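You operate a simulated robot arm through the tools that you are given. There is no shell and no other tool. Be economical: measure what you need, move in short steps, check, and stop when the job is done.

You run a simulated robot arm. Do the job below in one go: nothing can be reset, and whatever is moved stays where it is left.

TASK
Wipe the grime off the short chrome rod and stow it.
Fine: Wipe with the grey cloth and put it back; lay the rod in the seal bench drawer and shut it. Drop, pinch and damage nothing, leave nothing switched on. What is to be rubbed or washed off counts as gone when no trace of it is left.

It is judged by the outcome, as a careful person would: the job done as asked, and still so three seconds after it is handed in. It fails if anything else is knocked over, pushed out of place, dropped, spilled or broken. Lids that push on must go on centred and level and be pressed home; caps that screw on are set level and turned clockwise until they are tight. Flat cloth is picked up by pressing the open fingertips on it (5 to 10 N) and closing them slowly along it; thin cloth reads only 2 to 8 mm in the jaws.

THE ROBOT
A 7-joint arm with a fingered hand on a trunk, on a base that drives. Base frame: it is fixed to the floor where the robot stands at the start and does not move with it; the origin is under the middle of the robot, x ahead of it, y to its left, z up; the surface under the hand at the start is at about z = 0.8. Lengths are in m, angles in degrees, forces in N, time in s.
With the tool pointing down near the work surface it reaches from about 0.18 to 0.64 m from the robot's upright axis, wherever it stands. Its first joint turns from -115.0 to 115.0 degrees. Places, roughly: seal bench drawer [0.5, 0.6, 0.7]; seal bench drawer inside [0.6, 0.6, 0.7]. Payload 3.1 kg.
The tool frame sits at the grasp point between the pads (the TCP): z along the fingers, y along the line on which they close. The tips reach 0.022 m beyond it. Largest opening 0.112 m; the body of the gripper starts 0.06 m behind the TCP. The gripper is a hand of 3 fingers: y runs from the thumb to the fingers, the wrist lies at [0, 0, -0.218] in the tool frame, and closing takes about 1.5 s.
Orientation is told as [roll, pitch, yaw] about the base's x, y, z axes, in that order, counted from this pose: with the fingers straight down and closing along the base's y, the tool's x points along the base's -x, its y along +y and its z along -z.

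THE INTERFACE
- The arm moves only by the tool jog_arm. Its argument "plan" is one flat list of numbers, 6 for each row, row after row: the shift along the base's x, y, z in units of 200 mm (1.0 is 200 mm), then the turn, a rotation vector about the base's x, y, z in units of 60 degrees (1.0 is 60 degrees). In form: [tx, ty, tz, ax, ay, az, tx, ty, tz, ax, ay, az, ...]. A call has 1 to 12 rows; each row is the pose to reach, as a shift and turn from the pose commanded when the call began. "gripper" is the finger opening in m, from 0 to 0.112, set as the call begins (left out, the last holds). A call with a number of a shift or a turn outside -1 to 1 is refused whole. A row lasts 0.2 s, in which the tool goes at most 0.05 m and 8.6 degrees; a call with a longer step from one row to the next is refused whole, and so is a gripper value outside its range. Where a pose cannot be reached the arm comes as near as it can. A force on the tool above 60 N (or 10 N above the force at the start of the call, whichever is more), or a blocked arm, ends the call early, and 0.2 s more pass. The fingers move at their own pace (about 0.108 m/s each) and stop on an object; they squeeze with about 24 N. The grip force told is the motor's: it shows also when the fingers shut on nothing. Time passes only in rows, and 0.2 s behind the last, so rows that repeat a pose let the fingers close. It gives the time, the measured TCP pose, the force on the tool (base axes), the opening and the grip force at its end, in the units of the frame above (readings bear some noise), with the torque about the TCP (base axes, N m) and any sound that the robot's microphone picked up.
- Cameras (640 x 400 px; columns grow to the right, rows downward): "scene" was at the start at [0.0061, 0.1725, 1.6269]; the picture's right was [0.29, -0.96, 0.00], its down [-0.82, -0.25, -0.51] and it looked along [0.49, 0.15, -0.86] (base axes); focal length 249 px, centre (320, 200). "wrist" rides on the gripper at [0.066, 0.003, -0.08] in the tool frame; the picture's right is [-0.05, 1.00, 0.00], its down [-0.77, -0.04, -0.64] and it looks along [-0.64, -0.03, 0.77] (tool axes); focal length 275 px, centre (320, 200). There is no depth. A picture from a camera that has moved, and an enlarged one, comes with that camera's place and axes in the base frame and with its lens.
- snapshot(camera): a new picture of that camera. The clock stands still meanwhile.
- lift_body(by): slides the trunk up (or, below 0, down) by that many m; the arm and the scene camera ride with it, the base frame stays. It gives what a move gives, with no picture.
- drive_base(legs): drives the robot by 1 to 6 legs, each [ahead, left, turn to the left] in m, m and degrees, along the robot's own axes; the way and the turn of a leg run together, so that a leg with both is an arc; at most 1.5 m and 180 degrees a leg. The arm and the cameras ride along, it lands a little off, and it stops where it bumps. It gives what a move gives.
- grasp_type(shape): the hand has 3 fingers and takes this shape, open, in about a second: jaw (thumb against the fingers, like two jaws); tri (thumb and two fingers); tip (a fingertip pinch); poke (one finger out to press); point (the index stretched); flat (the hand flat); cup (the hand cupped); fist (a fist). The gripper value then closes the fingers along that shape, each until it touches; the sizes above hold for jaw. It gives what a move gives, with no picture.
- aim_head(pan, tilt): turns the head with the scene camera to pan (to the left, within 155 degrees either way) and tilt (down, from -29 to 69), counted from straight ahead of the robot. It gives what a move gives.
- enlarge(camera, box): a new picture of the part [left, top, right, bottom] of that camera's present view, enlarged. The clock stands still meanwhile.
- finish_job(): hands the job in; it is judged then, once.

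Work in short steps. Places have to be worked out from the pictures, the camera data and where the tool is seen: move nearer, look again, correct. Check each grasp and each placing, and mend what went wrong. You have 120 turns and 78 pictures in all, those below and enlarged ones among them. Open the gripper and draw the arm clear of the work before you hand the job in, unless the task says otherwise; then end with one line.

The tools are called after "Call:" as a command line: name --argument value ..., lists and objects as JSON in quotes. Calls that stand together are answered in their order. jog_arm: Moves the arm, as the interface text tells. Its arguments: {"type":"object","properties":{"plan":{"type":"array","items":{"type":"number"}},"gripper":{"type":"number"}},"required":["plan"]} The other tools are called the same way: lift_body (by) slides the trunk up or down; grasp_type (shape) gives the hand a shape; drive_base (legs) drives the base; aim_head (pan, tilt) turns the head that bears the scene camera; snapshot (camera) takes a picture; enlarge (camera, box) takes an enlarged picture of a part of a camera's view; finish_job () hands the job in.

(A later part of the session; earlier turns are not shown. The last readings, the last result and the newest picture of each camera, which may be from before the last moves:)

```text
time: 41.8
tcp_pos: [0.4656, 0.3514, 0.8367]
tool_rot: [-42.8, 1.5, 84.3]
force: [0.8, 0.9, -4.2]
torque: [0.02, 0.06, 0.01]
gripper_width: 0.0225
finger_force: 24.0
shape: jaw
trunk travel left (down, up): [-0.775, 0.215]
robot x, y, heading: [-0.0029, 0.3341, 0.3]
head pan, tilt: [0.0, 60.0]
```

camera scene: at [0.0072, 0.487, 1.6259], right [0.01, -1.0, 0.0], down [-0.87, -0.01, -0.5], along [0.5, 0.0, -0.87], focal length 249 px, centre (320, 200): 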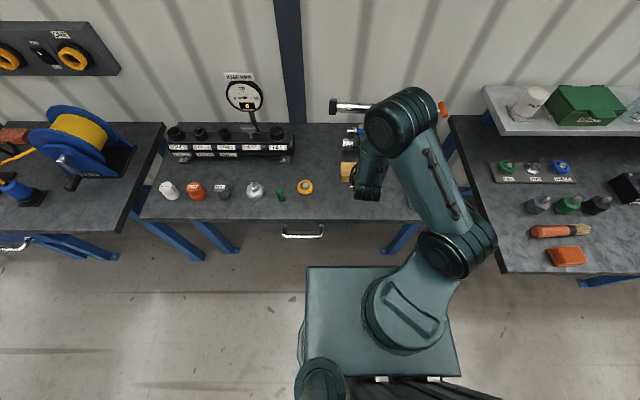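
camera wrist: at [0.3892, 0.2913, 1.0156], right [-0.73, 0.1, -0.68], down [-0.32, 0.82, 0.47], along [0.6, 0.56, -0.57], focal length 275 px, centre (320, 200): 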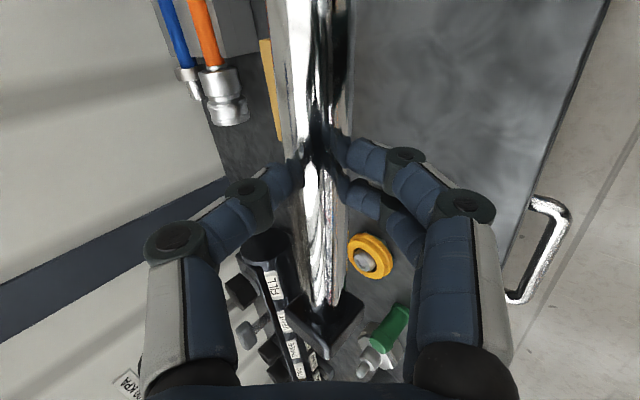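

No contact yet; I continue down in millimetre steps.

Call:
jog_arm --plan '[0, 0, -0.007, 0, 0, 0, 0, 0, -0.014, 0, 0, 0, 0, 0, -0.021, 0, 0, 0, 0, 0, -0.026, 0, 0, 0]'

```text
time: 42.8
tcp_pos: [0.463, 0.3508, 0.8317]
tool_rot: [-42.9, 1.5, 84.2]
force: [0.0, -0.9, 13.3]
torque: [0.0, -0.27, 0.04]
gripper_width: 0.0242
finger_force: 23.9
shape: jaw
trunk travel left (down, up): [-0.775, 0.215]
robot x, y, heading: [-0.0019, 0.3318, 0.6]
head pan, tilt: [0.0, 60.0]
```

Contact is made (13 N). I open and back out along the tool axis.

Call:
jog_arm --plan '[0, 0, 0.01, 0, 0, 0, 0, 0, 0.01, 0, 0, 0, -0.03, 0, 0.035, 0, 0, 0, -0.1, 0, 0.11, 0, 0, 0, -0.2, 0, 0.22, 0, 0, 0, -0.3, 0, 0.35, 0, 0, 0]' --gripper 0.04

Call:
jog_arm --plan '[0, -0.15, 0.15, 0, 0.12, 0, 0, -0.3, 0.3, 0, 0.24, 0, 0, -0.5, 0.4, 0, 0.36, 0, 0, -0.7, 0.45, 0, 0.48, 0, 0, -0.9, 0.45, 0, 0.6, 0, 0, -1.0, 0.45, 0, 0.72, 0]'

Call:
snapshot --camera "scene"

```text
time: 44.2
tcp_pos: [0.4037, 0.3508, 0.8996]
tool_rot: [-42.8, 1.6, 84.2]
force: [0.5, -0.2, 0.7]
torque: [0.0, -0.02, 0.02]
gripper_width: 0.0396
finger_force: 0.0
shape: jaw
trunk travel left (down, up): [-0.775, 0.215]
robot x, y, heading: [-0.0069, 0.3348, 0.4]
head pan, tilt: [0.0, 60.0]
```

```text
time: 45.6
tcp_pos: [0.3978, 0.1593, 0.991]
tool_rot: [-0.3, 5.0, 86.5]
force: [0.2, -0.3, 0.5]
torque: [0.0, -0.04, 0.0]
gripper_width: 0.0396
finger_force: 0.1
shape: jaw
out of reach, approached as far as the arm can: row 4, 5, 6
trunk travel left (down, up): [-0.775, 0.215]
robot x, y, heading: [0.0005, 0.3336, 0.5]
head pan, tilt: [0.0, 60.0]
```

```text
43 pictures are left
camera scene: at [0.0013, 0.4802, 1.6266], right [0.01, -1.0, 0.0], down [-0.86, 0.0, -0.5], along [0.5, 0.01, -0.86], focal length 249 px, centre (320, 200)
```

scene: 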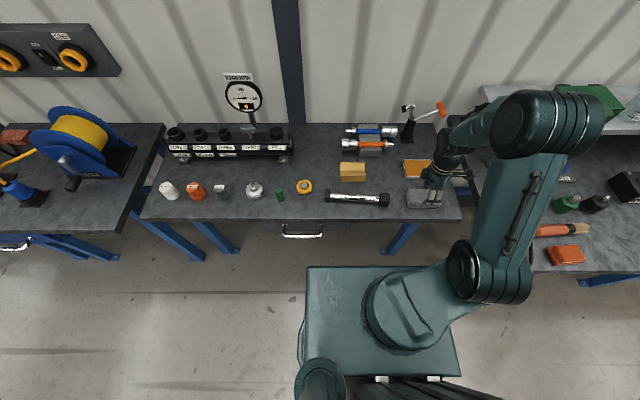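

Call:
enlarge --camera "scene" --box '[318, 183, 394, 213]'

```text
8.42 times, centred on (356, 198) of scene
camera zoom: at [0.0013, 0.4802, 1.6266], right [0.01, -1.0, 0.0], down [-0.86, 0.0, -0.5], along [0.5, 0.01, -0.86], focal length 2096 px, centre (17, 217)
```

zoom: 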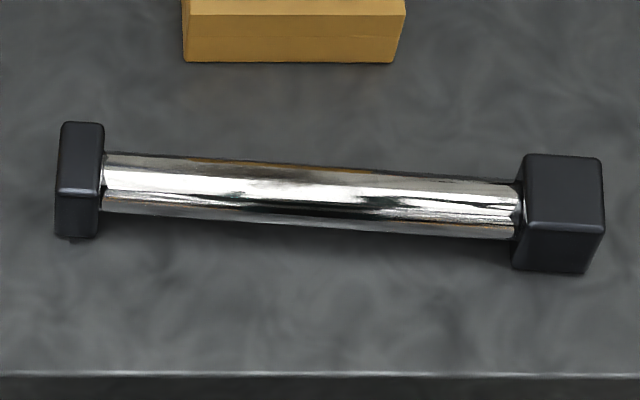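

The appearance still changes with reflections only, so I need the far side. I swing the hand round to yaw 180° beyond the rod, so the wrist camera looks back at its far side.

Call:
jog_arm --plan '[0.05, 0.07, 0, 0, 0, 0.112, 0.1, 0.14, 0, 0, 0, 0.224, 0.15, 0.21, 0, 0, 0, 0.336, 0.2, 0.28, 0, 0, 0, 0.448, 0.25, 0.35, 0, 0, 0, 0.56, 0.3, 0.42, 0, 0, 0, 0.672, 0.35, 0.5, 0, 0, 0, 0.783]'

Call:
jog_arm --plan '[0.05, 0.07, 0, 0, 0, 0.112, 0.1, 0.14, 0, 0, 0, 0.224, 0.15, 0.21, 0, 0, 0, 0.336, 0.2, 0.28, 0, 0, 0, 0.448, 0.25, 0.35, 0, 0, 0, 0.56, 0.3, 0.42, 0, 0, 0, 0.672, 0.35, 0.5, 0, 0, 0, 0.783]'

Call:
snapshot --camera "wrist"

```text
time: 47.2
tcp_pos: [0.3998, 0.2986, 0.9594]
tool_rot: [0.3, 5.5, 130.6]
force: [-0.2, -0.4, 0.0]
torque: [0.03, 0.02, -0.01]
gripper_width: 0.04
finger_force: 0.0
shape: jaw
out of reach, approached as far as the arm can: row 1, 2, 3, 4, 5, 6, 7
trunk travel left (down, up): [-0.775, 0.215]
robot x, y, heading: [-0.0004, 0.3358, 0.3]
head pan, tilt: [0.0, 60.0]
```

```text
time: 48.8
tcp_pos: [0.4074, 0.3895, 0.9504]
tool_rot: [0.5, 5.6, 175.5]
force: [-0.4, -0.1, 0.4]
torque: [-0.07, 0.01, 0.04]
gripper_width: 0.0398
finger_force: 0.0
shape: jaw
out of reach, approached as far as the arm can: row 1, 2, 3, 4, 5, 6, 7
trunk travel left (down, up): [-0.775, 0.215]
robot x, y, heading: [0.0009, 0.3329, 0.3]
head pan, tilt: [0.0, 60.0]
```

```text
41 pictures are left
camera wrist: at [0.4644, 0.3815, 1.0365], right [-0.13, -0.99, 0.0], down [-0.82, 0.11, 0.56], along [-0.55, 0.07, -0.83], focal length 275 px, centre (320, 200)
```

wrist: 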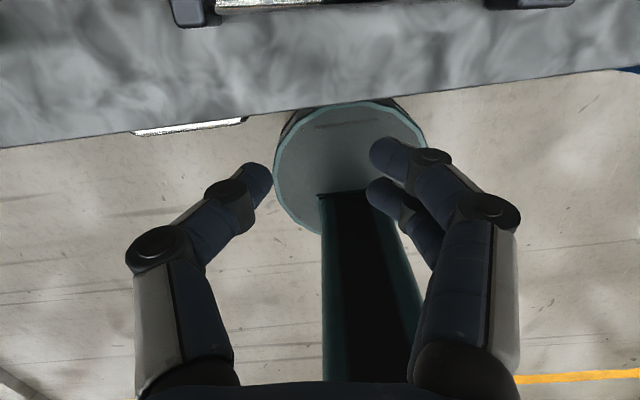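

Yaw is there but the position lags; I move it forward to x≈0.55.

Call:
jog_arm --plan '[0.12, 0, 0.05, 0, 0, 0, 0.25, -0.05, 0.05, 0, 0, 0, 0.38, -0.1, 0.05, 0, 0, 0, 0.5, -0.15, 0.03, 0, 0, 0, 0.62, -0.15, 0.0, 0, 0, 0, 0.72, -0.15, 0, 0, 0, 0]'

Call:
snapshot --camera "wrist"

```text
time: 50.2
tcp_pos: [0.4247, 0.3463, 0.9394]
tool_rot: [0.3, 5.5, 177.4]
force: [0.0, 0.1, -1.3]
torque: [0.04, 0.02, 0.01]
gripper_width: 0.0401
finger_force: 0.0
shape: jaw
out of reach, approached as far as the arm can: row 1, 2, 3, 4, 5, 6
trunk travel left (down, up): [-0.775, 0.215]
robot x, y, heading: [-0.0028, 0.3361, 0.5]
head pan, tilt: [0.0, 60.0]
```

```text
40 pictures are left
camera wrist: at [0.4834, 0.3397, 1.026], right [-0.09, -1.0, 0.0], down [-0.83, 0.08, 0.56], along [-0.56, 0.05, -0.83], focal length 275 px, centre (320, 200)
```

wrist: 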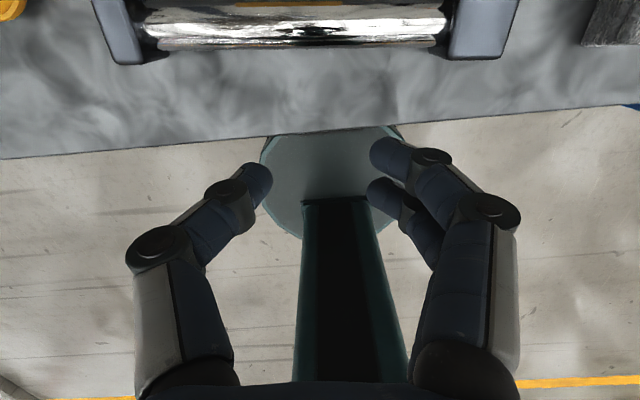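

The arm is at a joint limit there, so I drive 0.1 m ahead instead, which carries the camera beyond the rod.

Call:
drive_base --legs '[[0.1, 0, 0]]'

Call:
snapshot --camera "wrist"

```text
time: 51.4
tcp_pos: [0.5278, 0.3484, 0.9393]
tool_rot: [0.4, 5.4, 177.4]
force: [0.0, 0.7, -0.6]
torque: [-0.01, 0.02, -0.06]
gripper_width: 0.04
finger_force: 0.1
shape: jaw
trunk travel left (down, up): [-0.775, 0.215]
robot x, y, heading: [0.0995, 0.3364, 0.2]
head pan, tilt: [0.0, 60.0]
```

```text
39 pictures are left
camera wrist: at [0.5842, 0.3418, 1.0258], right [-0.09, -1.0, 0.0], down [-0.83, 0.08, 0.56], along [-0.56, 0.05, -0.83], focal length 275 px, centre (320, 200)
```

wrist: 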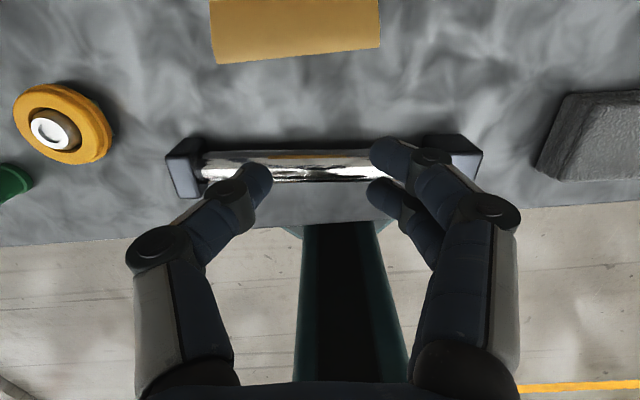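

Call:
enlarge --camera "wrist" --box '[190, 135, 430, 195]'

```text
2.67 times, centred on (310, 165) of wrist
camera zoom: at [0.5842, 0.3418, 1.0258], right [-0.09, -1.0, 0.0], down [-0.83, 0.08, 0.56], along [-0.56, 0.05, -0.83], focal length 734 px, centre (347, 293)
```

zoom: 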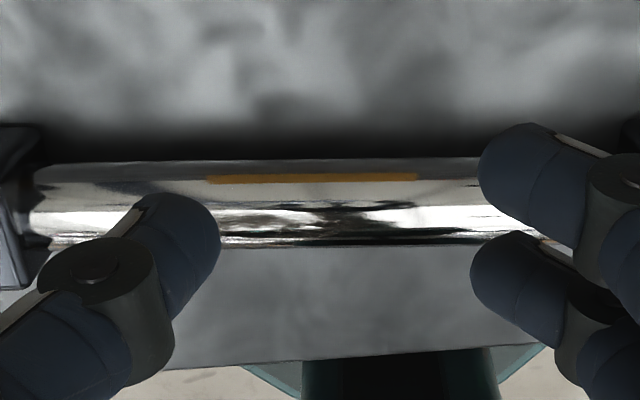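

The far side too looks mirror-clean, so the underside remains. I turn the hand back to yaw 85° and will roll the rod 90° so its underside faces the robot.

Call:
jog_arm --plan '[-0.03, 0, 0.05, 0, 0, -0.11, -0.06, 0, 0.1, 0, 0, -0.22, -0.1, 0, 0.1, 0, 0, -0.33, -0.15, 0, 0.1, 0, 0, -0.44, -0.2, 0, 0.1, 0, 0, -0.55, -0.25, 0, 0.1, 0, 0, -0.66, -0.3, 0, 0.1, 0, 0, -0.767]'

Call:
jog_arm --plan '[0, 0, 0, 0, 0, -0.11, 0, 0, 0, 0, 0, -0.22, 0, 0, 0, 0, 0, -0.33, 0, 0, 0, 0, 0, -0.44, 0, 0, 0, 0, 0, -0.55, 0, 0, 0, 0, 0, -0.66, 0, 0, 0, 0, 0, -0.767]'

```text
time: 53.0
tcp_pos: [0.4666, 0.3488, 0.9601]
tool_rot: [0.4, 5.4, 131.4]
force: [-0.1, -0.7, -0.5]
torque: [0.03, -0.04, 0.01]
gripper_width: 0.0398
finger_force: 0.0
shape: jaw
out of reach, approached as far as the arm can: row 1, 2, 3, 4
trunk travel left (down, up): [-0.775, 0.215]
robot x, y, heading: [0.1003, 0.3367, 0.3]
head pan, tilt: [0.0, 60.0]
```

```text
time: 54.6
tcp_pos: [0.4661, 0.3482, 0.9606]
tool_rot: [0.4, 5.5, 85.1]
force: [0.5, 0.3, 0.0]
torque: [-0.01, 0.01, 0.03]
gripper_width: 0.0399
finger_force: 0.0
shape: jaw
trunk travel left (down, up): [-0.775, 0.215]
robot x, y, heading: [0.1012, 0.3374, 0.3]
head pan, tilt: [0.0, 60.0]
```

Now the tilt for the re-grasp, with pre-grasp 6 cm back from the rod (axis now about x 0.4705, z 0.8235).

Call:
jog_arm --plan '[-0.05, 0, -0.03, 0.004, -0.12, 0, -0.1, 0, -0.08, 0.008, -0.24, 0, -0.15, 0.01, -0.15, 0.013, -0.361, 0, -0.18, 0.015, -0.25, 0.017, -0.481, 0, -0.2, 0.015, -0.35, 0.022, -0.602, 0, -0.2, 0.015, -0.43, 0.026, -0.722, 0]' --gripper 0.036

Call:
snapshot --camera "wrist"

```text
time: 56.0
tcp_pos: [0.4334, 0.3537, 0.8772]
tool_rot: [-42.7, -2.1, 81.8]
force: [-0.5, 0.4, 0.6]
torque: [-0.02, 0.05, -0.03]
gripper_width: 0.036
finger_force: 0.1
shape: jaw
out of reach, approached as far as the arm can: row 4
trunk travel left (down, up): [-0.775, 0.215]
robot x, y, heading: [0.1002, 0.3345, 0.3]
head pan, tilt: [0.0, 60.0]
```

```text
37 pictures are left
camera wrist: at [0.3672, 0.2936, 0.931], right [-0.72, 0.18, -0.67], down [-0.29, 0.8, 0.52], along [0.63, 0.57, -0.52], focal length 275 px, centre (320, 200)
```

wrist: 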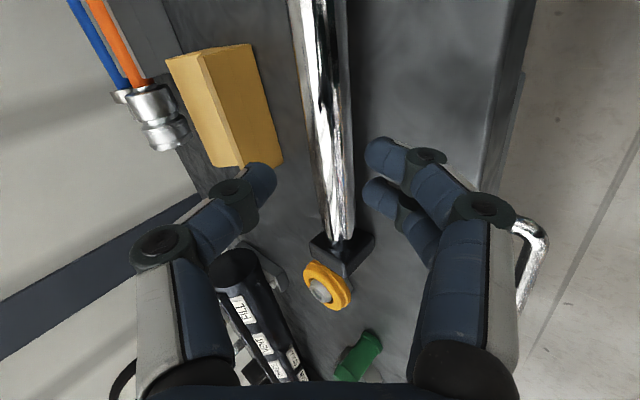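

I trim the alignment and approach the grasp point.

Call:
jog_arm --plan '[0, -0.013, 0, -0.035, 0.005, 0.053, 0.045, -0.013, -0.05, -0.035, 0.005, 0.053, 0.09, -0.013, -0.1, -0.035, 0.005, 0.053, 0.125, -0.013, -0.15, -0.035, 0.005, 0.053, 0.15, -0.013, -0.19, -0.035, 0.005, 0.053, 0.165, -0.013, -0.22, -0.035, 0.005, 0.053]'

Call:
jog_arm --plan '[0, 0, 0, 0, 0, 0, 0, 0, 0, 0, 0, 0, 0, 0, 0, 0, 0, 0, 0, 0, 0, 0, 0, 0, 0, 0, 0, 0, 0, 0, 0, 0, 0, 0, 0, 0]' --gripper 0.0

```text
time: 57.4
tcp_pos: [0.4586, 0.3485, 0.8311]
tool_rot: [-42.5, 1.5, 86.6]
force: [-1.9, -0.2, 11.7]
torque: [0.05, 0.17, -0.02]
gripper_width: 0.035
finger_force: 0.0
shape: jaw
trunk travel left (down, up): [-0.775, 0.215]
robot x, y, heading: [0.0975, 0.3373, 0.4]
head pan, tilt: [0.0, 60.0]
```

```text
time: 58.8
tcp_pos: [0.4598, 0.3494, 0.831]
tool_rot: [-42.6, 1.4, 86.7]
force: [7.1, -0.4, 21.9]
torque: [-0.02, -0.63, -0.04]
gripper_width: 0.0238
finger_force: 23.8
shape: jaw
trunk travel left (down, up): [-0.775, 0.215]
robot x, y, heading: [0.0999, 0.3409, 0.3]
head pan, tilt: [0.0, 60.0]
```

Grip is a little shallow (23.8 mm). I reopen, move 6 mm further in, and close again.

Call:
jog_arm --plan '[0, 0, 0.005, 0, 0, 0, 0.01, 0, 0.003, 0, 0, 0, 0.03, 0, 0, 0, 0, 0, 0.045, 0, -0.006, 0, 0, 0, 0.045, 0, -0.006, 0, 0, 0]' --gripper 0.035

Call:
jog_arm --plan '[0, 0, 0, 0, 0, 0, 0, 0, 0, 0, 0, 0, 0, 0, 0, 0, 0, 0, 0, 0, 0, 0, 0, 0, 0, 0, 0, 0, 0, 0, 0, 0, 0, 0, 0, 0]' --gripper 0.0

```text
time: 60.0
tcp_pos: [0.466, 0.3482, 0.8294]
tool_rot: [-42.5, 1.6, 86.6]
force: [-5.4, -2.6, 18.1]
torque: [-0.03, 0.6, 0.09]
gripper_width: 0.0332
finger_force: 0.2
shape: jaw
trunk travel left (down, up): [-0.775, 0.215]
robot x, y, heading: [0.0942, 0.3329, 0.5]
head pan, tilt: [0.0, 60.0]
```

```text
time: 61.4
tcp_pos: [0.4674, 0.3493, 0.8285]
tool_rot: [-42.6, 1.5, 86.6]
force: [-0.3, 0.4, 2.5]
torque: [0.04, 0.01, -0.05]
gripper_width: 0.0248
finger_force: 23.6
shape: jaw
trunk travel left (down, up): [-0.775, 0.215]
robot x, y, heading: [0.099, 0.3395, 0.2]
head pan, tilt: [0.0, 60.0]
```

Held at 24.8 mm. I lift and roll it by +90° in two calls.

Call:
jog_arm --plan '[0, 0, 0.08, 0, 0, 0, 0, 0, 0.25, 0, 0, 0, -0.02, 0, 0.4, 0, 0, 0, -0.02, 0, 0.5, 0.009, 0.1245, 0, -0.02, 0, 0.5, 0.018, 0.249, 0, -0.02, 0, 0.5, 0.027, 0.3735, 0, -0.02, 0, 0.5, 0.036, 0.498, 0, -0.02, 0, 0.5, 0.045, 0.6225, 0, -0.02, 0, 0.5, 0.054, 0.747, 0]'

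Call:
jog_arm --plan '[-0.02, 0, 0, 0.009, 0.1245, 0, -0.04, 0, 0, 0.018, 0.249, 0, -0.06, 0, 0, 0.027, 0.3735, 0, -0.06, 0, 0, 0.036, 0.498, 0, -0.06, 0, 0, 0.045, 0.6225, 0, -0.06, 0, 0, 0.054, 0.747, 0]'

```text
time: 63.4
tcp_pos: [0.4663, 0.3509, 0.9293]
tool_rot: [0.2, 0.2, 87.5]
force: [0.2, -0.2, -4.6]
torque: [-0.01, 0.03, 0.02]
gripper_width: 0.0229
finger_force: 23.9
shape: jaw
trunk travel left (down, up): [-0.775, 0.215]
robot x, y, heading: [0.0993, 0.3322, 0.4]
head pan, tilt: [0.0, 60.0]
```

```text
time: 64.8
tcp_pos: [0.4508, 0.3508, 0.929]
tool_rot: [46.0, -0.9, 87.1]
force: [0.5, 0.2, -4.2]
torque: [-0.02, -0.01, -0.06]
gripper_width: 0.0224
finger_force: 23.9
shape: jaw
out of reach, approached as far as the arm can: row 1, 2, 3, 4, 5, 6
trunk travel left (down, up): [-0.775, 0.215]
robot x, y, heading: [0.098, 0.3346, 0.2]
head pan, tilt: [0.0, 60.0]
```

Rolled to +46°. I shift 8 mm nearer to clear the yellow block and lower to just above contact.

Call:
jog_arm --plan '[-0.02, 0, -0.1, 0, 0, 0, -0.04, 0, -0.2, 0, 0, 0, -0.04, 0, -0.3, 0, 0, 0, -0.04, 0, -0.39, 0, 0, 0, -0.04, 0, -0.43, 0, 0, 0]'

Call:
snapshot --camera "wrist"

Call:
enlarge --camera "scene" --box '[280, 150, 440, 250]'

```text
time: 66.0
tcp_pos: [0.445, 0.3536, 0.8425]
tool_rot: [47.4, -0.7, 87.4]
force: [0.1, 0.0, -3.8]
torque: [-0.03, -0.06, 0.04]
gripper_width: 0.0228
finger_force: 23.8
shape: jaw
trunk travel left (down, up): [-0.775, 0.215]
robot x, y, heading: [0.1007, 0.3317, 0.6]
head pan, tilt: [0.0, 60.0]
```

```text
36 pictures are left
camera wrist: at [0.4988, 0.2835, 0.8974], right [-0.67, 0.07, 0.74], down [0.53, 0.74, 0.41], along [-0.52, 0.67, -0.54], focal length 275 px, centre (320, 200)
```

wrist: 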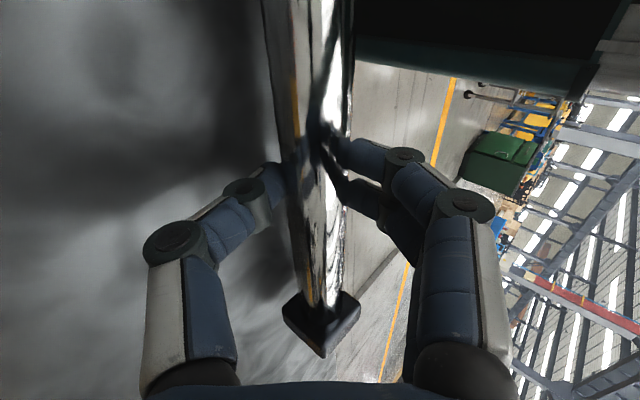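

```text
4.00 times, centred on (360, 200) of scene
camera zoom: at [0.1071, 0.4878, 1.6259], right [0.01, -1.0, 0.0], down [-0.87, -0.01, -0.5], along [0.5, 0.0, -0.87], focal length 996 px, centre (160, 200)
```

zoom: 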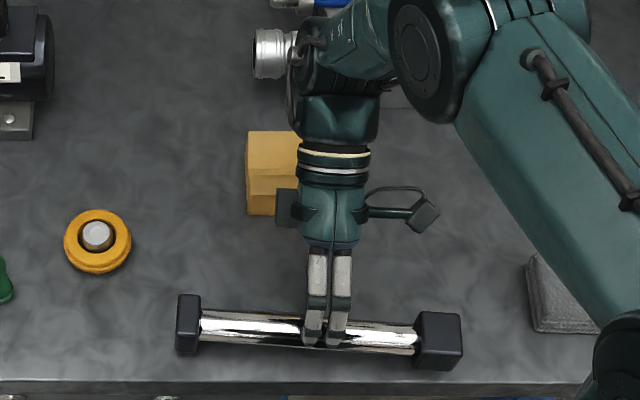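

The right block is close to the bench's front edge, so I turn it 5° to lie parallel and shift it slightly inward, then lower to contact.

Call:
jog_arm --plan '[0.015, 0, 0, 0, 0, 0.04, 0.03, 0, 0, 0, 0, 0.075, 0.03, 0, -0.015, 0, 0, 0.075, 0.03, 0, -0.025, 0, 0, 0.075, 0.03, 0, -0.035, 0, 0, 0.075, 0.03, 0, -0.045, 0, 0, 0.075, 0.03, 0, -0.053, 0, 0, 0.075]'

```text
time: 67.6
tcp_pos: [0.4268, 0.3616, 0.8476]
tool_rot: [47.5, -0.6, 91.9]
force: [-1.0, -0.1, -3.7]
torque: [0.04, -0.04, -0.02]
gripper_width: 0.0224
finger_force: 24.2
shape: jaw
out of reach, approached as far as the arm can: row 1, 2, 3, 4, 5, 6, 7
trunk travel left (down, up): [-0.775, 0.215]
robot x, y, heading: [0.0976, 0.3346, 0.3]
head pan, tilt: [0.0, 60.0]
```

That yaw is at a joint limit and pushed the hand nearer; I undo the turn and move back in to x≈0.455.

Call:
jog_arm --plan '[0.04, -0.02, 0.0, 0, 0, -0.05, 0.08, -0.03, 0.0, 0, 0, -0.1, 0.12, -0.04, 0.0, 0, 0, -0.1, 0.14, -0.04, 0, 0, 0, -0.1]'

```text
time: 68.6
tcp_pos: [0.4553, 0.3534, 0.8474]
tool_rot: [47.4, -0.7, 85.9]
force: [-0.2, 1.2, -4.4]
torque: [0.01, -0.03, -0.01]
gripper_width: 0.0226
finger_force: 23.6
shape: jaw
trunk travel left (down, up): [-0.775, 0.215]
robot x, y, heading: [0.0991, 0.3335, 0.5]
head pan, tilt: [0.0, 60.0]
```

Good position; now lowering to contact in small steps.

Call:
jog_arm --plan '[0, 0, -0.02, 0, 0, 0, 0, 0, -0.04, 0, 0, 0, 0, 0, -0.055, 0, 0, 0, 0, 0, -0.065, 0, 0, 0, 0, 0, -0.072, 0, 0, 0]'

```text
time: 69.8
tcp_pos: [0.4541, 0.354, 0.8323]
tool_rot: [47.5, -0.7, 85.9]
force: [2.1, 1.4, -0.2]
torque: [0.0, -0.02, -0.01]
gripper_width: 0.0226
finger_force: 24.1
shape: jaw
trunk travel left (down, up): [-0.775, 0.215]
robot x, y, heading: [0.096, 0.3366, 0.3]
head pan, tilt: [0.0, 60.0]
```

Contact begins (load shifting). A further 2 mm to settle it flat.

Call:
jog_arm --plan '[0, 0, -0.006, 0, 0, 0, 0, 0, -0.012, 0, 0, 0, 0, 0, -0.012, 0, 0, 0]'

```text
time: 70.6
tcp_pos: [0.4545, 0.3515, 0.8312]
tool_rot: [47.5, -0.6, 86.0]
force: [6.7, 2.0, 13.7]
torque: [0.02, 0.16, -0.03]
gripper_width: 0.0243
finger_force: 23.9
shape: jaw
trunk travel left (down, up): [-0.775, 0.215]
robot x, y, heading: [0.0998, 0.3344, 0.2]
head pan, tilt: [0.0, 60.0]
```

Firm contact; I open and back out along the tool axis (up and away), checking.

Call:
jog_arm --plan '[0, 0, 0.008, 0, 0, 0, 0, 0, 0.008, 0, 0, 0, 0.03, 0, 0.035, 0, 0, 0, 0.1, 0, 0.1, 0, 0, 0, 0.18, 0, 0.18, 0, 0, 0, 0.2, 0, 0.35, 0, 0, 0]' --gripper 0.036

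Call:
jog_arm --plan '[0, -0.15, 0.1, -0.009, -0.12, 0, 0, -0.3, 0.2, -0.018, -0.24, 0, 0, -0.5, 0.3, -0.027, -0.36, 0, 0, -0.7, 0.4, -0.036, -0.48, 0, 0, -0.85, 0.4, -0.045, -0.6, 0, -0.1, -1.0, 0.4, -0.054, -0.747, 0]'

Call:
enlarge --camera "scene" --box '[310, 190, 410, 250]'

```text
time: 72.0
tcp_pos: [0.4932, 0.3523, 0.8998]
tool_rot: [47.4, -0.7, 85.9]
force: [0.1, 0.8, -0.1]
torque: [0.02, 0.0, 0.0]
gripper_width: 0.036
finger_force: 0.0
shape: jaw
trunk travel left (down, up): [-0.775, 0.215]
robot x, y, heading: [0.1019, 0.3359, 0.2]
head pan, tilt: [0.0, 60.0]
```

```text
refused: row 6 steps farther than a row can; nothing moved
```

```text
6.40 times, centred on (360, 220) of scene
camera zoom: at [0.104, 0.4866, 1.626], right [0.01, -1.0, 0.0], down [-0.87, 0.0, -0.5], along [0.5, 0.0, -0.87], focal length 1593 px, centre (64, 72)
```

zoom: 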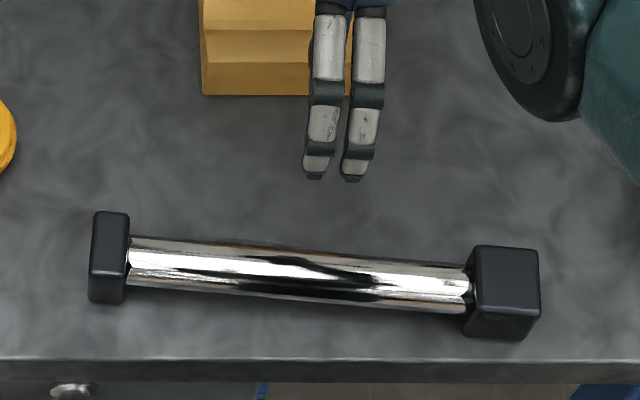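

The rod rolled over and settled well. I straighten the hand, back the base off 0.15 m, and look at the near face (the former underside) with the wrist camera held low.

Call:
jog_arm --plan '[0, 0, 0.1, -0.009, -0.12, 0, 0, 0, 0.2, -0.018, -0.24, 0, 0, 0, 0.3, -0.027, -0.36, 0, 0, 0, 0.4, -0.036, -0.48, 0, 0, 0, 0.4, -0.045, -0.6, 0, -0.1, 0, 0.4, -0.054, -0.72, 0]' --gripper 0.11

Call:
jog_arm --plan '[0, 0, 0, 0, 0, -0.12, 0, 0, 0, 0, 0, -0.24, 0, 0, 0, 0, 0, -0.36, 0, 0, 0, 0, 0, -0.48, 0, 0, 0, 0, 0, -0.6, 0, 0, 0, 0, 0, -0.72]'

Call:
jog_arm --plan '[0, 0, 0, 0, 0, -0.12, 0, 0, 0, 0, 0, -0.24, 0, 0, 0, 0, 0, -0.36, 0, 0, 0, 0, 0, -0.48, 0, 0, 0, 0, 0, -0.6, 0, 0, 0, 0, 0, -0.72]'

Call:
drive_base --legs '[[-0.15, 0, 0]]'

```text
time: 73.4
tcp_pos: [0.5032, 0.4012, 0.9959]
tool_rot: [14.4, -11.1, 84.0]
force: [0.9, 0.7, 0.1]
torque: [0.04, 0.02, 0.02]
gripper_width: 0.1102
finger_force: 0.1
shape: jaw
out of reach, approached as far as the arm can: row 1, 2, 3, 4, 5, 6
trunk travel left (down, up): [-0.775, 0.215]
robot x, y, heading: [0.1013, 0.3327, 0.2]
head pan, tilt: [0.0, 60.0]
```

```text
time: 74.8
tcp_pos: [0.5067, 0.4006, 0.9906]
tool_rot: [14.7, -11.1, 40.7]
force: [0.5, 0.1, 0.8]
torque: [0.0, 0.0, 0.03]
gripper_width: 0.1099
finger_force: 0.0
shape: jaw
out of reach, approached as far as the arm can: row 2, 3, 4
trunk travel left (down, up): [-0.775, 0.215]
robot x, y, heading: [0.0971, 0.3373, 0.5]
head pan, tilt: [0.0, 60.0]
```

```text
time: 76.2
tcp_pos: [0.5037, 0.4008, 0.9918]
tool_rot: [14.4, -11.1, -2.7]
force: [-0.1, -0.5, -0.7]
torque: [-0.01, 0.02, -0.01]
gripper_width: 0.1096
finger_force: 0.0
shape: jaw
trunk travel left (down, up): [-0.775, 0.215]
robot x, y, heading: [0.1018, 0.3334, 0.2]
head pan, tilt: [0.0, 60.0]
```

```text
time: 77.5
tcp_pos: [0.3558, 0.4007, 0.9914]
tool_rot: [14.5, -11.1, -2.4]
force: [0.1, 0.7, -0.4]
torque: [0.01, -0.03, 0.02]
gripper_width: 0.1099
finger_force: 0.1
shape: jaw
trunk travel left (down, up): [-0.775, 0.215]
robot x, y, heading: [-0.0504, 0.3355, -0.1]
head pan, tilt: [0.0, 60.0]
```

Call:
jog_arm --plan '[0, -0.05, -0.1, -0.04, -0.11, 0, 0, -0.1, -0.2, -0.08, -0.22, 0, 0, -0.14, -0.3, -0.12, -0.33, 0, 0, -0.18, -0.4, -0.16, -0.44, 0, 0, -0.2, -0.5, -0.2, -0.55, 0, 0.1, -0.23, -0.58, -0.242, -0.64, 0]'

Call:
enlarge --camera "wrist" --box '[140, 100, 500, 240]'

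```text
time: 78.9
tcp_pos: [0.3774, 0.3536, 0.8739]
tool_rot: [-4.0, -49.1, 7.6]
force: [1.5, 0.0, -0.4]
torque: [-0.01, 0.02, 0.03]
gripper_width: 0.1099
finger_force: 0.1
shape: jaw
trunk travel left (down, up): [-0.775, 0.215]
robot x, y, heading: [-0.0486, 0.3337, 0.6]
head pan, tilt: [0.0, 60.0]
```

```text
1.78 times, centred on (320, 170) of wrist
camera zoom: at [0.2722, 0.3479, 0.8758], right [-0.05, 1.0, -0.01], down [0.02, 0.01, 1.0], along [1.0, 0.05, -0.02], focal length 489 px, centre (320, 253)
```

zoom: 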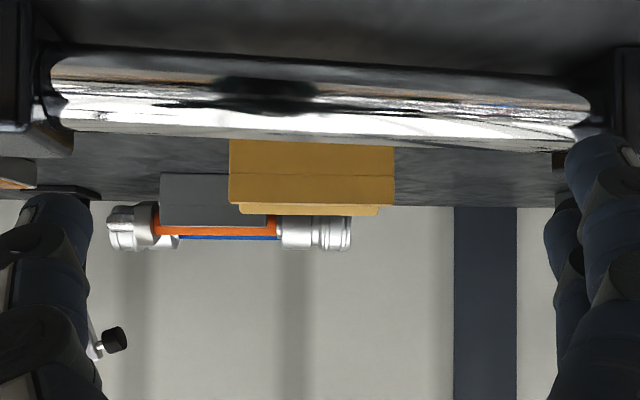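

Call:
enlarge --camera "wrist" --box '[310, 120, 490, 190]'

Call:
enlarge --camera "wrist" --box '[150, 115, 330, 185]'

```text
3.56 times, centred on (400, 155) of wrist
camera zoom: at [0.2722, 0.3479, 0.8758], right [-0.05, 1.0, -0.01], down [0.02, 0.01, 1.0], along [1.0, 0.05, -0.02], focal length 979 px, centre (36, 360)
```

zoom: 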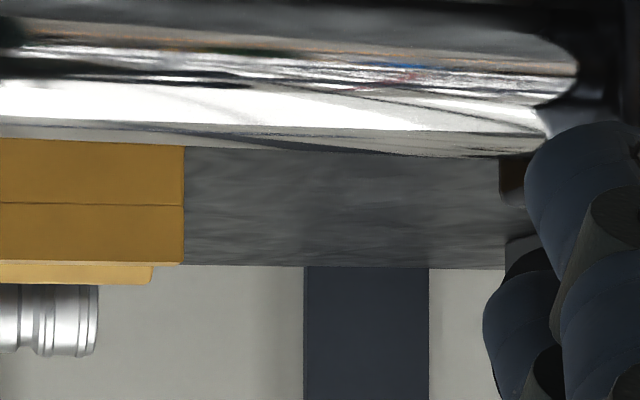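

```text
3.56 times, centred on (240, 150) of wrist
camera zoom: at [0.2722, 0.3479, 0.8758], right [-0.05, 1.0, -0.01], down [0.02, 0.01, 1.0], along [1.0, 0.05, -0.02], focal length 979 px, centre (604, 378)
```

zoom: 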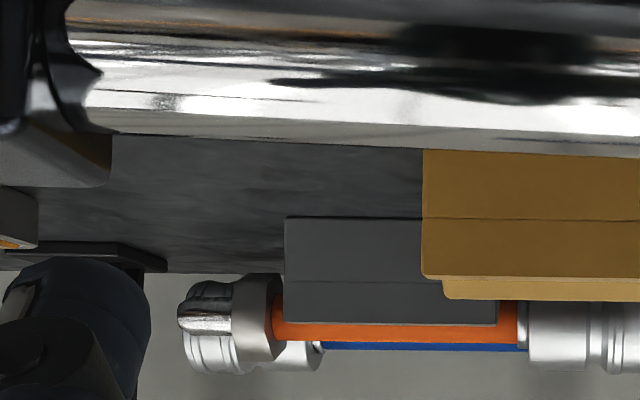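

Everything seen so far moves like a mirror image; the near face shows only workshop reflections. I straighten the hand, drive ahead again, and take a close straight-down look at the top.

Call:
jog_arm --plan '[-0.05, 0, 0.1, 0.02, 0.12, -0.02, -0.1, 0, 0.2, 0.04, 0.24, -0.04, -0.1, 0, 0.3, 0.06, 0.36, -0.06, -0.1, 0, 0.4, 0.06, 0.48, -0.08, -0.1, 0, 0.5, 0.06, 0.6, -0.1, -0.1, 0, 0.5, 0.06, 0.72, -0.12, -0.1, 0, 0.5, 0.06, 0.82, -0.12]'

Call:
drive_base --legs '[[0.13, 0, 0]]'

Call:
jog_arm --plan '[-0.05, -0.05, -0.05, 0, 0.11, 0, -0.1, -0.1, -0.1, 0, 0.22, 0, -0.15, -0.15, -0.15, 0, 0.33, 0, -0.18, -0.2, -0.2, 0, 0.44, 0, -0.2, -0.2, -0.25, 0, 0.55, 0, -0.2, -0.2, -0.3, 0, 0.66, 0]'

Call:
snapshot --camera "wrist"

```text
time: 80.5
tcp_pos: [0.3653, 0.341, 0.9736]
tool_rot: [-1.7, -8.2, -2.5]
force: [-1.7, 1.2, -0.8]
torque: [-0.04, 0.02, 0.01]
gripper_width: 0.1101
finger_force: 0.1
shape: jaw
out of reach, approached as far as the arm can: row 6, 7
trunk travel left (down, up): [-0.775, 0.215]
robot x, y, heading: [-0.0437, 0.334, 0.4]
head pan, tilt: [0.0, 60.0]
```

```text
time: 81.8
tcp_pos: [0.4937, 0.3408, 0.9751]
tool_rot: [-1.7, -8.3, -2.6]
force: [-0.1, 0.5, 0.6]
torque: [0.0, 0.0, -0.01]
gripper_width: 0.1097
finger_force: 0.1
shape: jaw
trunk travel left (down, up): [-0.775, 0.215]
robot x, y, heading: [0.08, 0.3334, 0.4]
head pan, tilt: [0.0, 60.0]
```

```text
time: 83.2
tcp_pos: [0.4533, 0.3005, 0.9129]
tool_rot: [-3.6, 31.3, -3.1]
force: [0.6, 0.3, 0.2]
torque: [0.0, 0.02, -0.01]
gripper_width: 0.1099
finger_force: 0.0
shape: jaw
trunk travel left (down, up): [-0.775, 0.215]
robot x, y, heading: [0.0818, 0.3368, 0.3]
head pan, tilt: [0.0, 60.0]
```

```text
30 pictures are left
camera wrist: at [0.439, 0.3081, 1.0161], right [0.06, 1.0, -0.08], down [0.99, -0.05, 0.14], along [0.14, -0.09, -0.99], focal length 275 px, centre (320, 200)
```

wrist: 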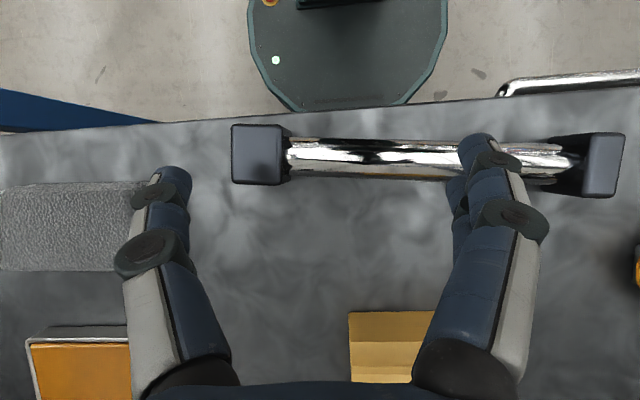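

Call:
enlarge --camera "wrist" --box '[280, 120, 480, 195]'

Call:
enlarge --camera "wrist" --box '[470, 120, 640, 200]'

```text
3.20 times, centred on (380, 158) of wrist
camera zoom: at [0.439, 0.3081, 1.0161], right [0.06, 1.0, -0.08], down [0.99, -0.05, 0.14], along [0.14, -0.09, -0.99], focal length 881 px, centre (128, 336)
```

zoom: 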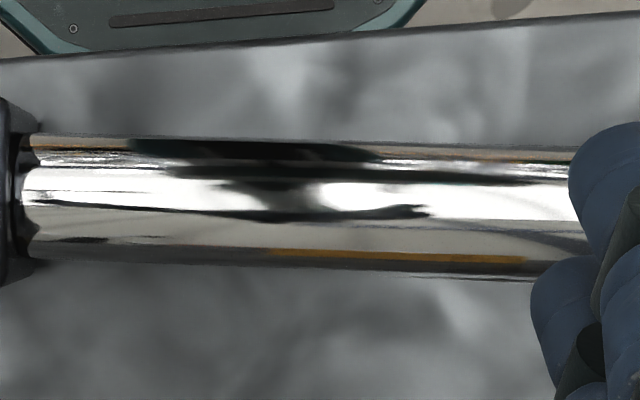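

```text
3.76 times, centred on (555, 160) of wrist
camera zoom: at [0.439, 0.3081, 1.0161], right [0.06, 1.0, -0.08], down [0.99, -0.05, 0.14], along [0.14, -0.09, -0.99], focal length 1036 px, centre (-565, 351)
```

zoom: 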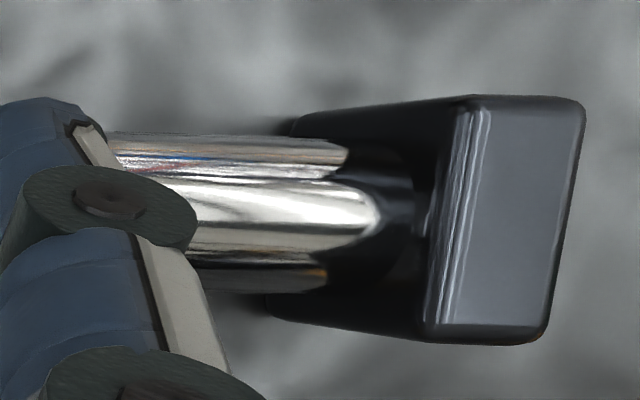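

A grainy dark line shows on the far lower silhouette at y≈0.38, unlike a smooth mirror image. I tilt further to look at the far side.

Call:
jog_arm --plan '[0.05, 0.05, 0.05, 0, 0.12, 0, 0.1, 0.1, 0.08, 0, 0.24, 0, 0.15, 0.15, 0.1, 0.02, 0.36, 0, 0.2, 0.2, 0.1, 0.04, 0.48, 0, 0.25, 0.25, 0.1, 0.05, 0.6, 0, 0.28, 0.3, 0.1, 0.06, 0.68, 0]'

Call:
snapshot --camera "wrist"

```text
time: 84.6
tcp_pos: [0.4715, 0.3837, 0.9373]
tool_rot: [0.5, 72.0, 0.4]
force: [-0.2, -0.2, -0.7]
torque: [-0.02, -0.02, 0.0]
gripper_width: 0.1099
finger_force: 0.0
shape: jaw
out of reach, approached as far as the arm can: row 6
trunk travel left (down, up): [-0.775, 0.215]
robot x, y, heading: [0.0819, 0.3366, 0.5]
head pan, tilt: [0.0, 60.0]
```

```text
27 pictures are left
camera wrist: at [0.5276, 0.3848, 1.0252], right [0.02, 1.0, -0.04], down [0.84, -0.04, -0.54], along [-0.54, -0.03, -0.84], focal length 275 px, centre (320, 200)
```

wrist: 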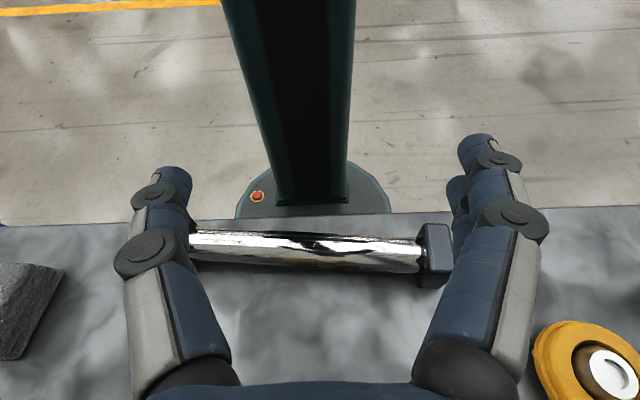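

Call:
enlarge --camera "wrist" --box '[185, 215, 455, 290]'

```text
2.37 times, centred on (320, 252) of wrist
camera zoom: at [0.5276, 0.3848, 1.0252], right [0.02, 1.0, -0.04], down [0.84, -0.04, -0.54], along [-0.54, -0.03, -0.84], focal length 652 px, centre (320, 76)
```

zoom: 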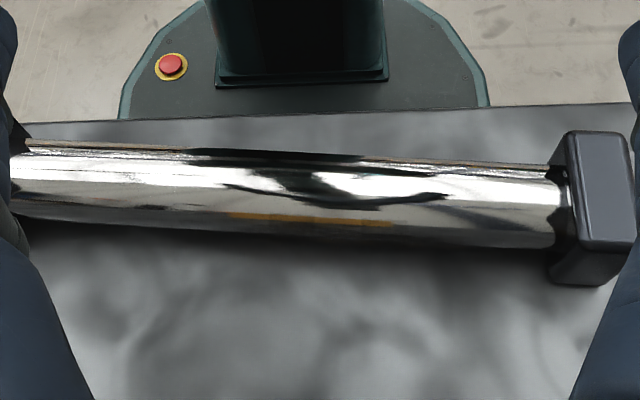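

Call:
enlarge --camera "wrist" --box '[260, 240, 400, 285]'

```text
4.57 times, centred on (330, 262) of wrist
camera zoom: at [0.5276, 0.3848, 1.0252], right [0.02, 1.0, -0.04], down [0.84, -0.04, -0.54], along [-0.54, -0.03, -0.84], focal length 1258 px, centre (274, -86)
```

zoom: 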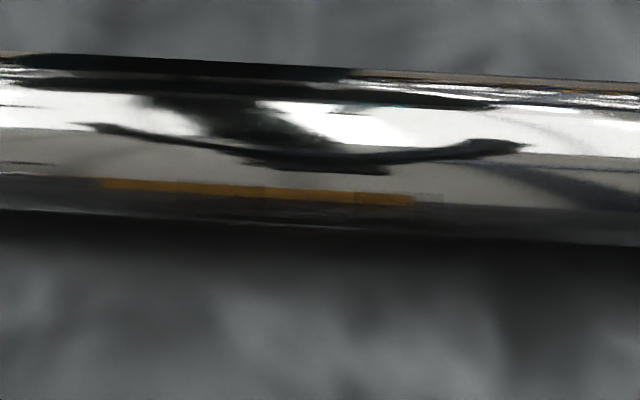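

Faint grid-like darkening (about y 0.35–0.41) lies on this far lower side: a thin translucent grime film, on the mirror-like chrome. So I'll wipe the entire rod in both orientations. First I straighten the hand and go to the grey cloth at about (0.487, 0.096).

Call:
jog_arm --plan '[0, 0, 0.05, 0, -0.12, 0, 0, 0, 0.1, 0, -0.24, 0, 0, -0.05, 0.15, 0, -0.36, 0, 0, -0.1, 0.2, 0, -0.48, 0, 0, -0.2, 0.25, 0, -0.6, 0, 0, -0.3, 0.25, 0, -0.72, 0]'

Call:
jog_arm --plan '[0, -0.15, 0, 0, -0.12, 0.1, 0, -0.3, 0, 0, -0.24, 0.2, 0, -0.45, 0, 0, -0.36, 0.3, 0, -0.6, 0, 0, -0.48, 0.4]'

```text
time: 86.0
tcp_pos: [0.4719, 0.3212, 0.9896]
tool_rot: [0.3, 28.8, 0.3]
force: [-0.2, 0.5, 0.3]
torque: [0.01, 0.03, 0.0]
gripper_width: 0.11
finger_force: 0.0
shape: jaw
trunk travel left (down, up): [-0.775, 0.215]
robot x, y, heading: [0.0829, 0.3335, 0.2]
head pan, tilt: [0.0, 60.0]
```

```text
refused: row 1 steps farther than a row can; nothing moved
```

Call:
jog_arm --plan '[0, -0.15, 0, 0, -0.12, 0, 0, -0.3, 0, 0, -0.24, 0, 0, -0.45, 0, 0, -0.36, 0, 0, -0.6, 0, 0, -0.48, 0]'

Call:
jog_arm --plan '[0.02, -0.1, 0, 0, 0, 0.125, 0.04, -0.2, 0, 0, 0, 0.25, 0.06, -0.3, 0, 0, 0, 0.375, 0.075, -0.4, 0, 0, 0, 0.5, 0.075, -0.5, -0.1, 0, 0, 0.625, 0.075, -0.52, -0.2, 0, 0, 0.75]'

Call:
jog_arm --plan '[0, 0, 0, 0, 0, 0.125, 0, 0, 0, 0, 0, 0.25, 0, 0, 0, 0, 0, 0.375, 0, 0, 0, 0, 0, 0.5, 0, 0, 0, 0, 0, 0.625, 0, 0, 0, 0, 0, 0.745]'

Call:
snapshot --camera "wrist"

```text
time: 87.0
tcp_pos: [0.4701, 0.1999, 0.9889]
tool_rot: [0.2, 0.0, 0.3]
force: [-0.1, -0.1, -0.1]
torque: [0.02, -0.02, 0.01]
gripper_width: 0.1098
finger_force: 0.2
shape: jaw
trunk travel left (down, up): [-0.775, 0.215]
robot x, y, heading: [0.0817, 0.3316, 0.4]
head pan, tilt: [0.0, 60.0]
```

```text
time: 88.4
tcp_pos: [0.4885, 0.0985, 0.9489]
tool_rot: [0.2, 0.1, 45.3]
force: [0.0, -0.2, 0.5]
torque: [0.02, 0.04, -0.01]
gripper_width: 0.1096
finger_force: 0.1
shape: jaw
trunk travel left (down, up): [-0.775, 0.215]
robot x, y, heading: [0.0831, 0.3347, 0.5]
head pan, tilt: [0.0, 60.0]
```

```text
time: 89.8
tcp_pos: [0.4277, 0.1763, 0.9387]
tool_rot: [0.1, 1.6, 88.6]
force: [0.3, 0.5, -0.7]
torque: [-0.02, 0.02, -0.02]
gripper_width: 0.1101
finger_force: 0.1
shape: jaw
out of reach, approached as far as the arm can: row 3, 4, 5, 6
trunk travel left (down, up): [-0.775, 0.215]
robot x, y, heading: [0.0869, 0.3358, 0.4]
head pan, tilt: [0.0, 60.0]
```

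```text
24 pictures are left
camera wrist: at [0.4222, 0.1118, 1.0193], right [-1.0, 0.07, 0.0], down [0.06, 0.79, 0.62], along [0.04, 0.61, -0.79], focal length 275 px, centre (320, 200)
```

wrist: 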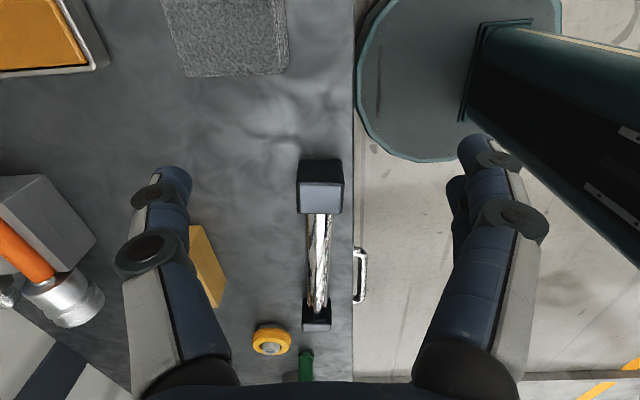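

Yaw +88° is out of reach that far to the right, so I drive back and right a little to stand between cloth and rod.

Call:
drive_base --legs '[[-0.08, 0, 0], [0, -0.17, 0]]'

Call:
jog_arm --plan '[0.15, 0.1, 0, 0, 0, 0, 0.3, 0.2, 0, 0, 0, 0, 0.45, 0.3, 0, 0, 0, 0, 0.6, 0.4, 0, 0, 0, 0, 0.7, 0.45, 0, 0, 0, 0]'

Call:
snapshot --camera "scene"

```text
time: 91.9
tcp_pos: [0.3448, 0.0023, 0.9394]
tool_rot: [0.1, 1.3, 88.0]
force: [0.2, 0.4, -0.6]
torque: [0.0, -0.05, 0.02]
gripper_width: 0.1097
finger_force: 0.0
shape: jaw
trunk travel left (down, up): [-0.775, 0.215]
robot x, y, heading: [0.0048, 0.1665, 0.4]
head pan, tilt: [0.0, 60.0]
```

```text
time: 93.1
tcp_pos: [0.4819, 0.0915, 0.9401]
tool_rot: [0.1, 1.3, 88.1]
force: [-0.4, -0.1, 0.3]
torque: [-0.03, 0.01, 0.0]
gripper_width: 0.1098
finger_force: 0.1
shape: jaw
out of reach, approached as far as the arm can: row 2
trunk travel left (down, up): [-0.775, 0.215]
robot x, y, heading: [0.0058, 0.1618, 0.1]
head pan, tilt: [0.0, 60.0]
```

```text
23 pictures are left
camera scene: at [0.0113, 0.3164, 1.6259], right [0.01, -1.0, 0.0], down [-0.87, -0.01, -0.5], along [0.5, 0.0, -0.87], focal length 249 px, centre (320, 200)
```

scene: 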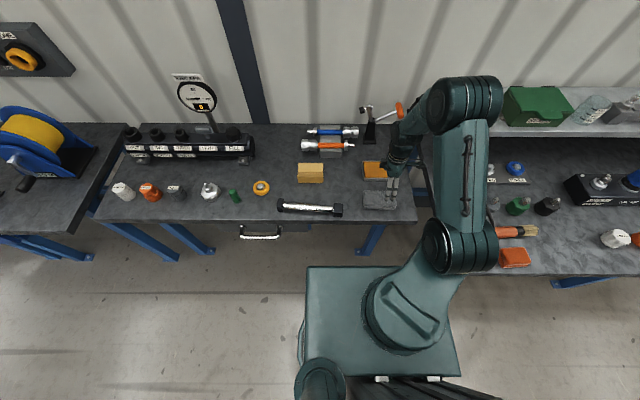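

The hand is right over the cloth. I narrow to 95 mm and lower so that the fingers straddle the cloth's upper half.

Call:
jog_arm --plan '[-0.01, 0.0, -0.15, 0, 0, 0, -0.02, 0, -0.3, 0, 0, 0, -0.02, 0, -0.42, 0, 0, 0, -0.02, 0, -0.5, 0, 0, 0]' --gripper 0.095

Call:
snapshot --camera "wrist"

```text
time: 94.1
tcp_pos: [0.4798, 0.0923, 0.8376]
tool_rot: [0.1, 1.3, 88.1]
force: [0.0, 0.5, 0.0]
torque: [-0.01, 0.0, -0.01]
gripper_width: 0.0953
finger_force: 0.1
shape: jaw
trunk travel left (down, up): [-0.775, 0.215]
robot x, y, heading: [0.0058, 0.1624, 0.4]
head pan, tilt: [0.0, 60.0]
```

```text
22 pictures are left
camera wrist: at [0.4753, 0.028, 0.9194], right [-1.0, 0.08, 0.0], down [0.06, 0.78, 0.62], along [0.05, 0.62, -0.79], focal length 275 px, centre (320, 200)
```

wrist: 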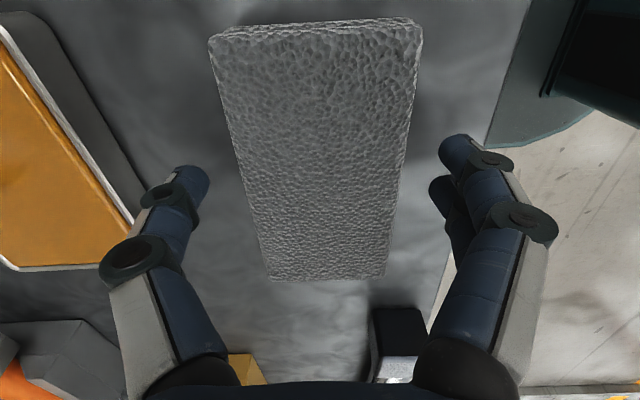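

The cloth is centred between the fingers. I lower 4 mm more and close.

Call:
jog_arm --plan '[0, 0, -0.02, 0, 0, 0, 0, 0, -0.02, 0, 0, 0, 0, 0, -0.02, 0, 0, 0, 0, 0, -0.02, 0, 0, 0, 0, 0, -0.02, 0, 0, 0, 0, 0, -0.02, 0, 0, 0, 0, 0, -0.02, 0, 0, 0, 0, 0, -0.02, 0, 0, 0]' --gripper 0.0

Call:
snapshot --camera "wrist"

```text
time: 95.9
tcp_pos: [0.4799, 0.0926, 0.8339]
tool_rot: [0.1, 1.3, 88.2]
force: [-0.3, 0.2, 2.8]
torque: [-0.03, 0.01, -0.02]
gripper_width: 0.062
finger_force: 24.2
shape: jaw
trunk travel left (down, up): [-0.775, 0.215]
robot x, y, heading: [0.0061, 0.1659, 0.5]
head pan, tilt: [0.0, 60.0]
```

```text
21 pictures are left
camera wrist: at [0.475, 0.028, 0.9163], right [-1.0, 0.08, 0.0], down [0.06, 0.78, 0.62], along [0.05, 0.62, -0.79], focal length 275 px, centre (320, 200)
```

wrist: 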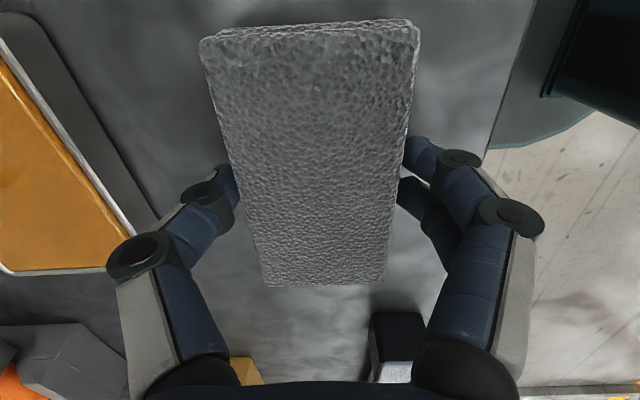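

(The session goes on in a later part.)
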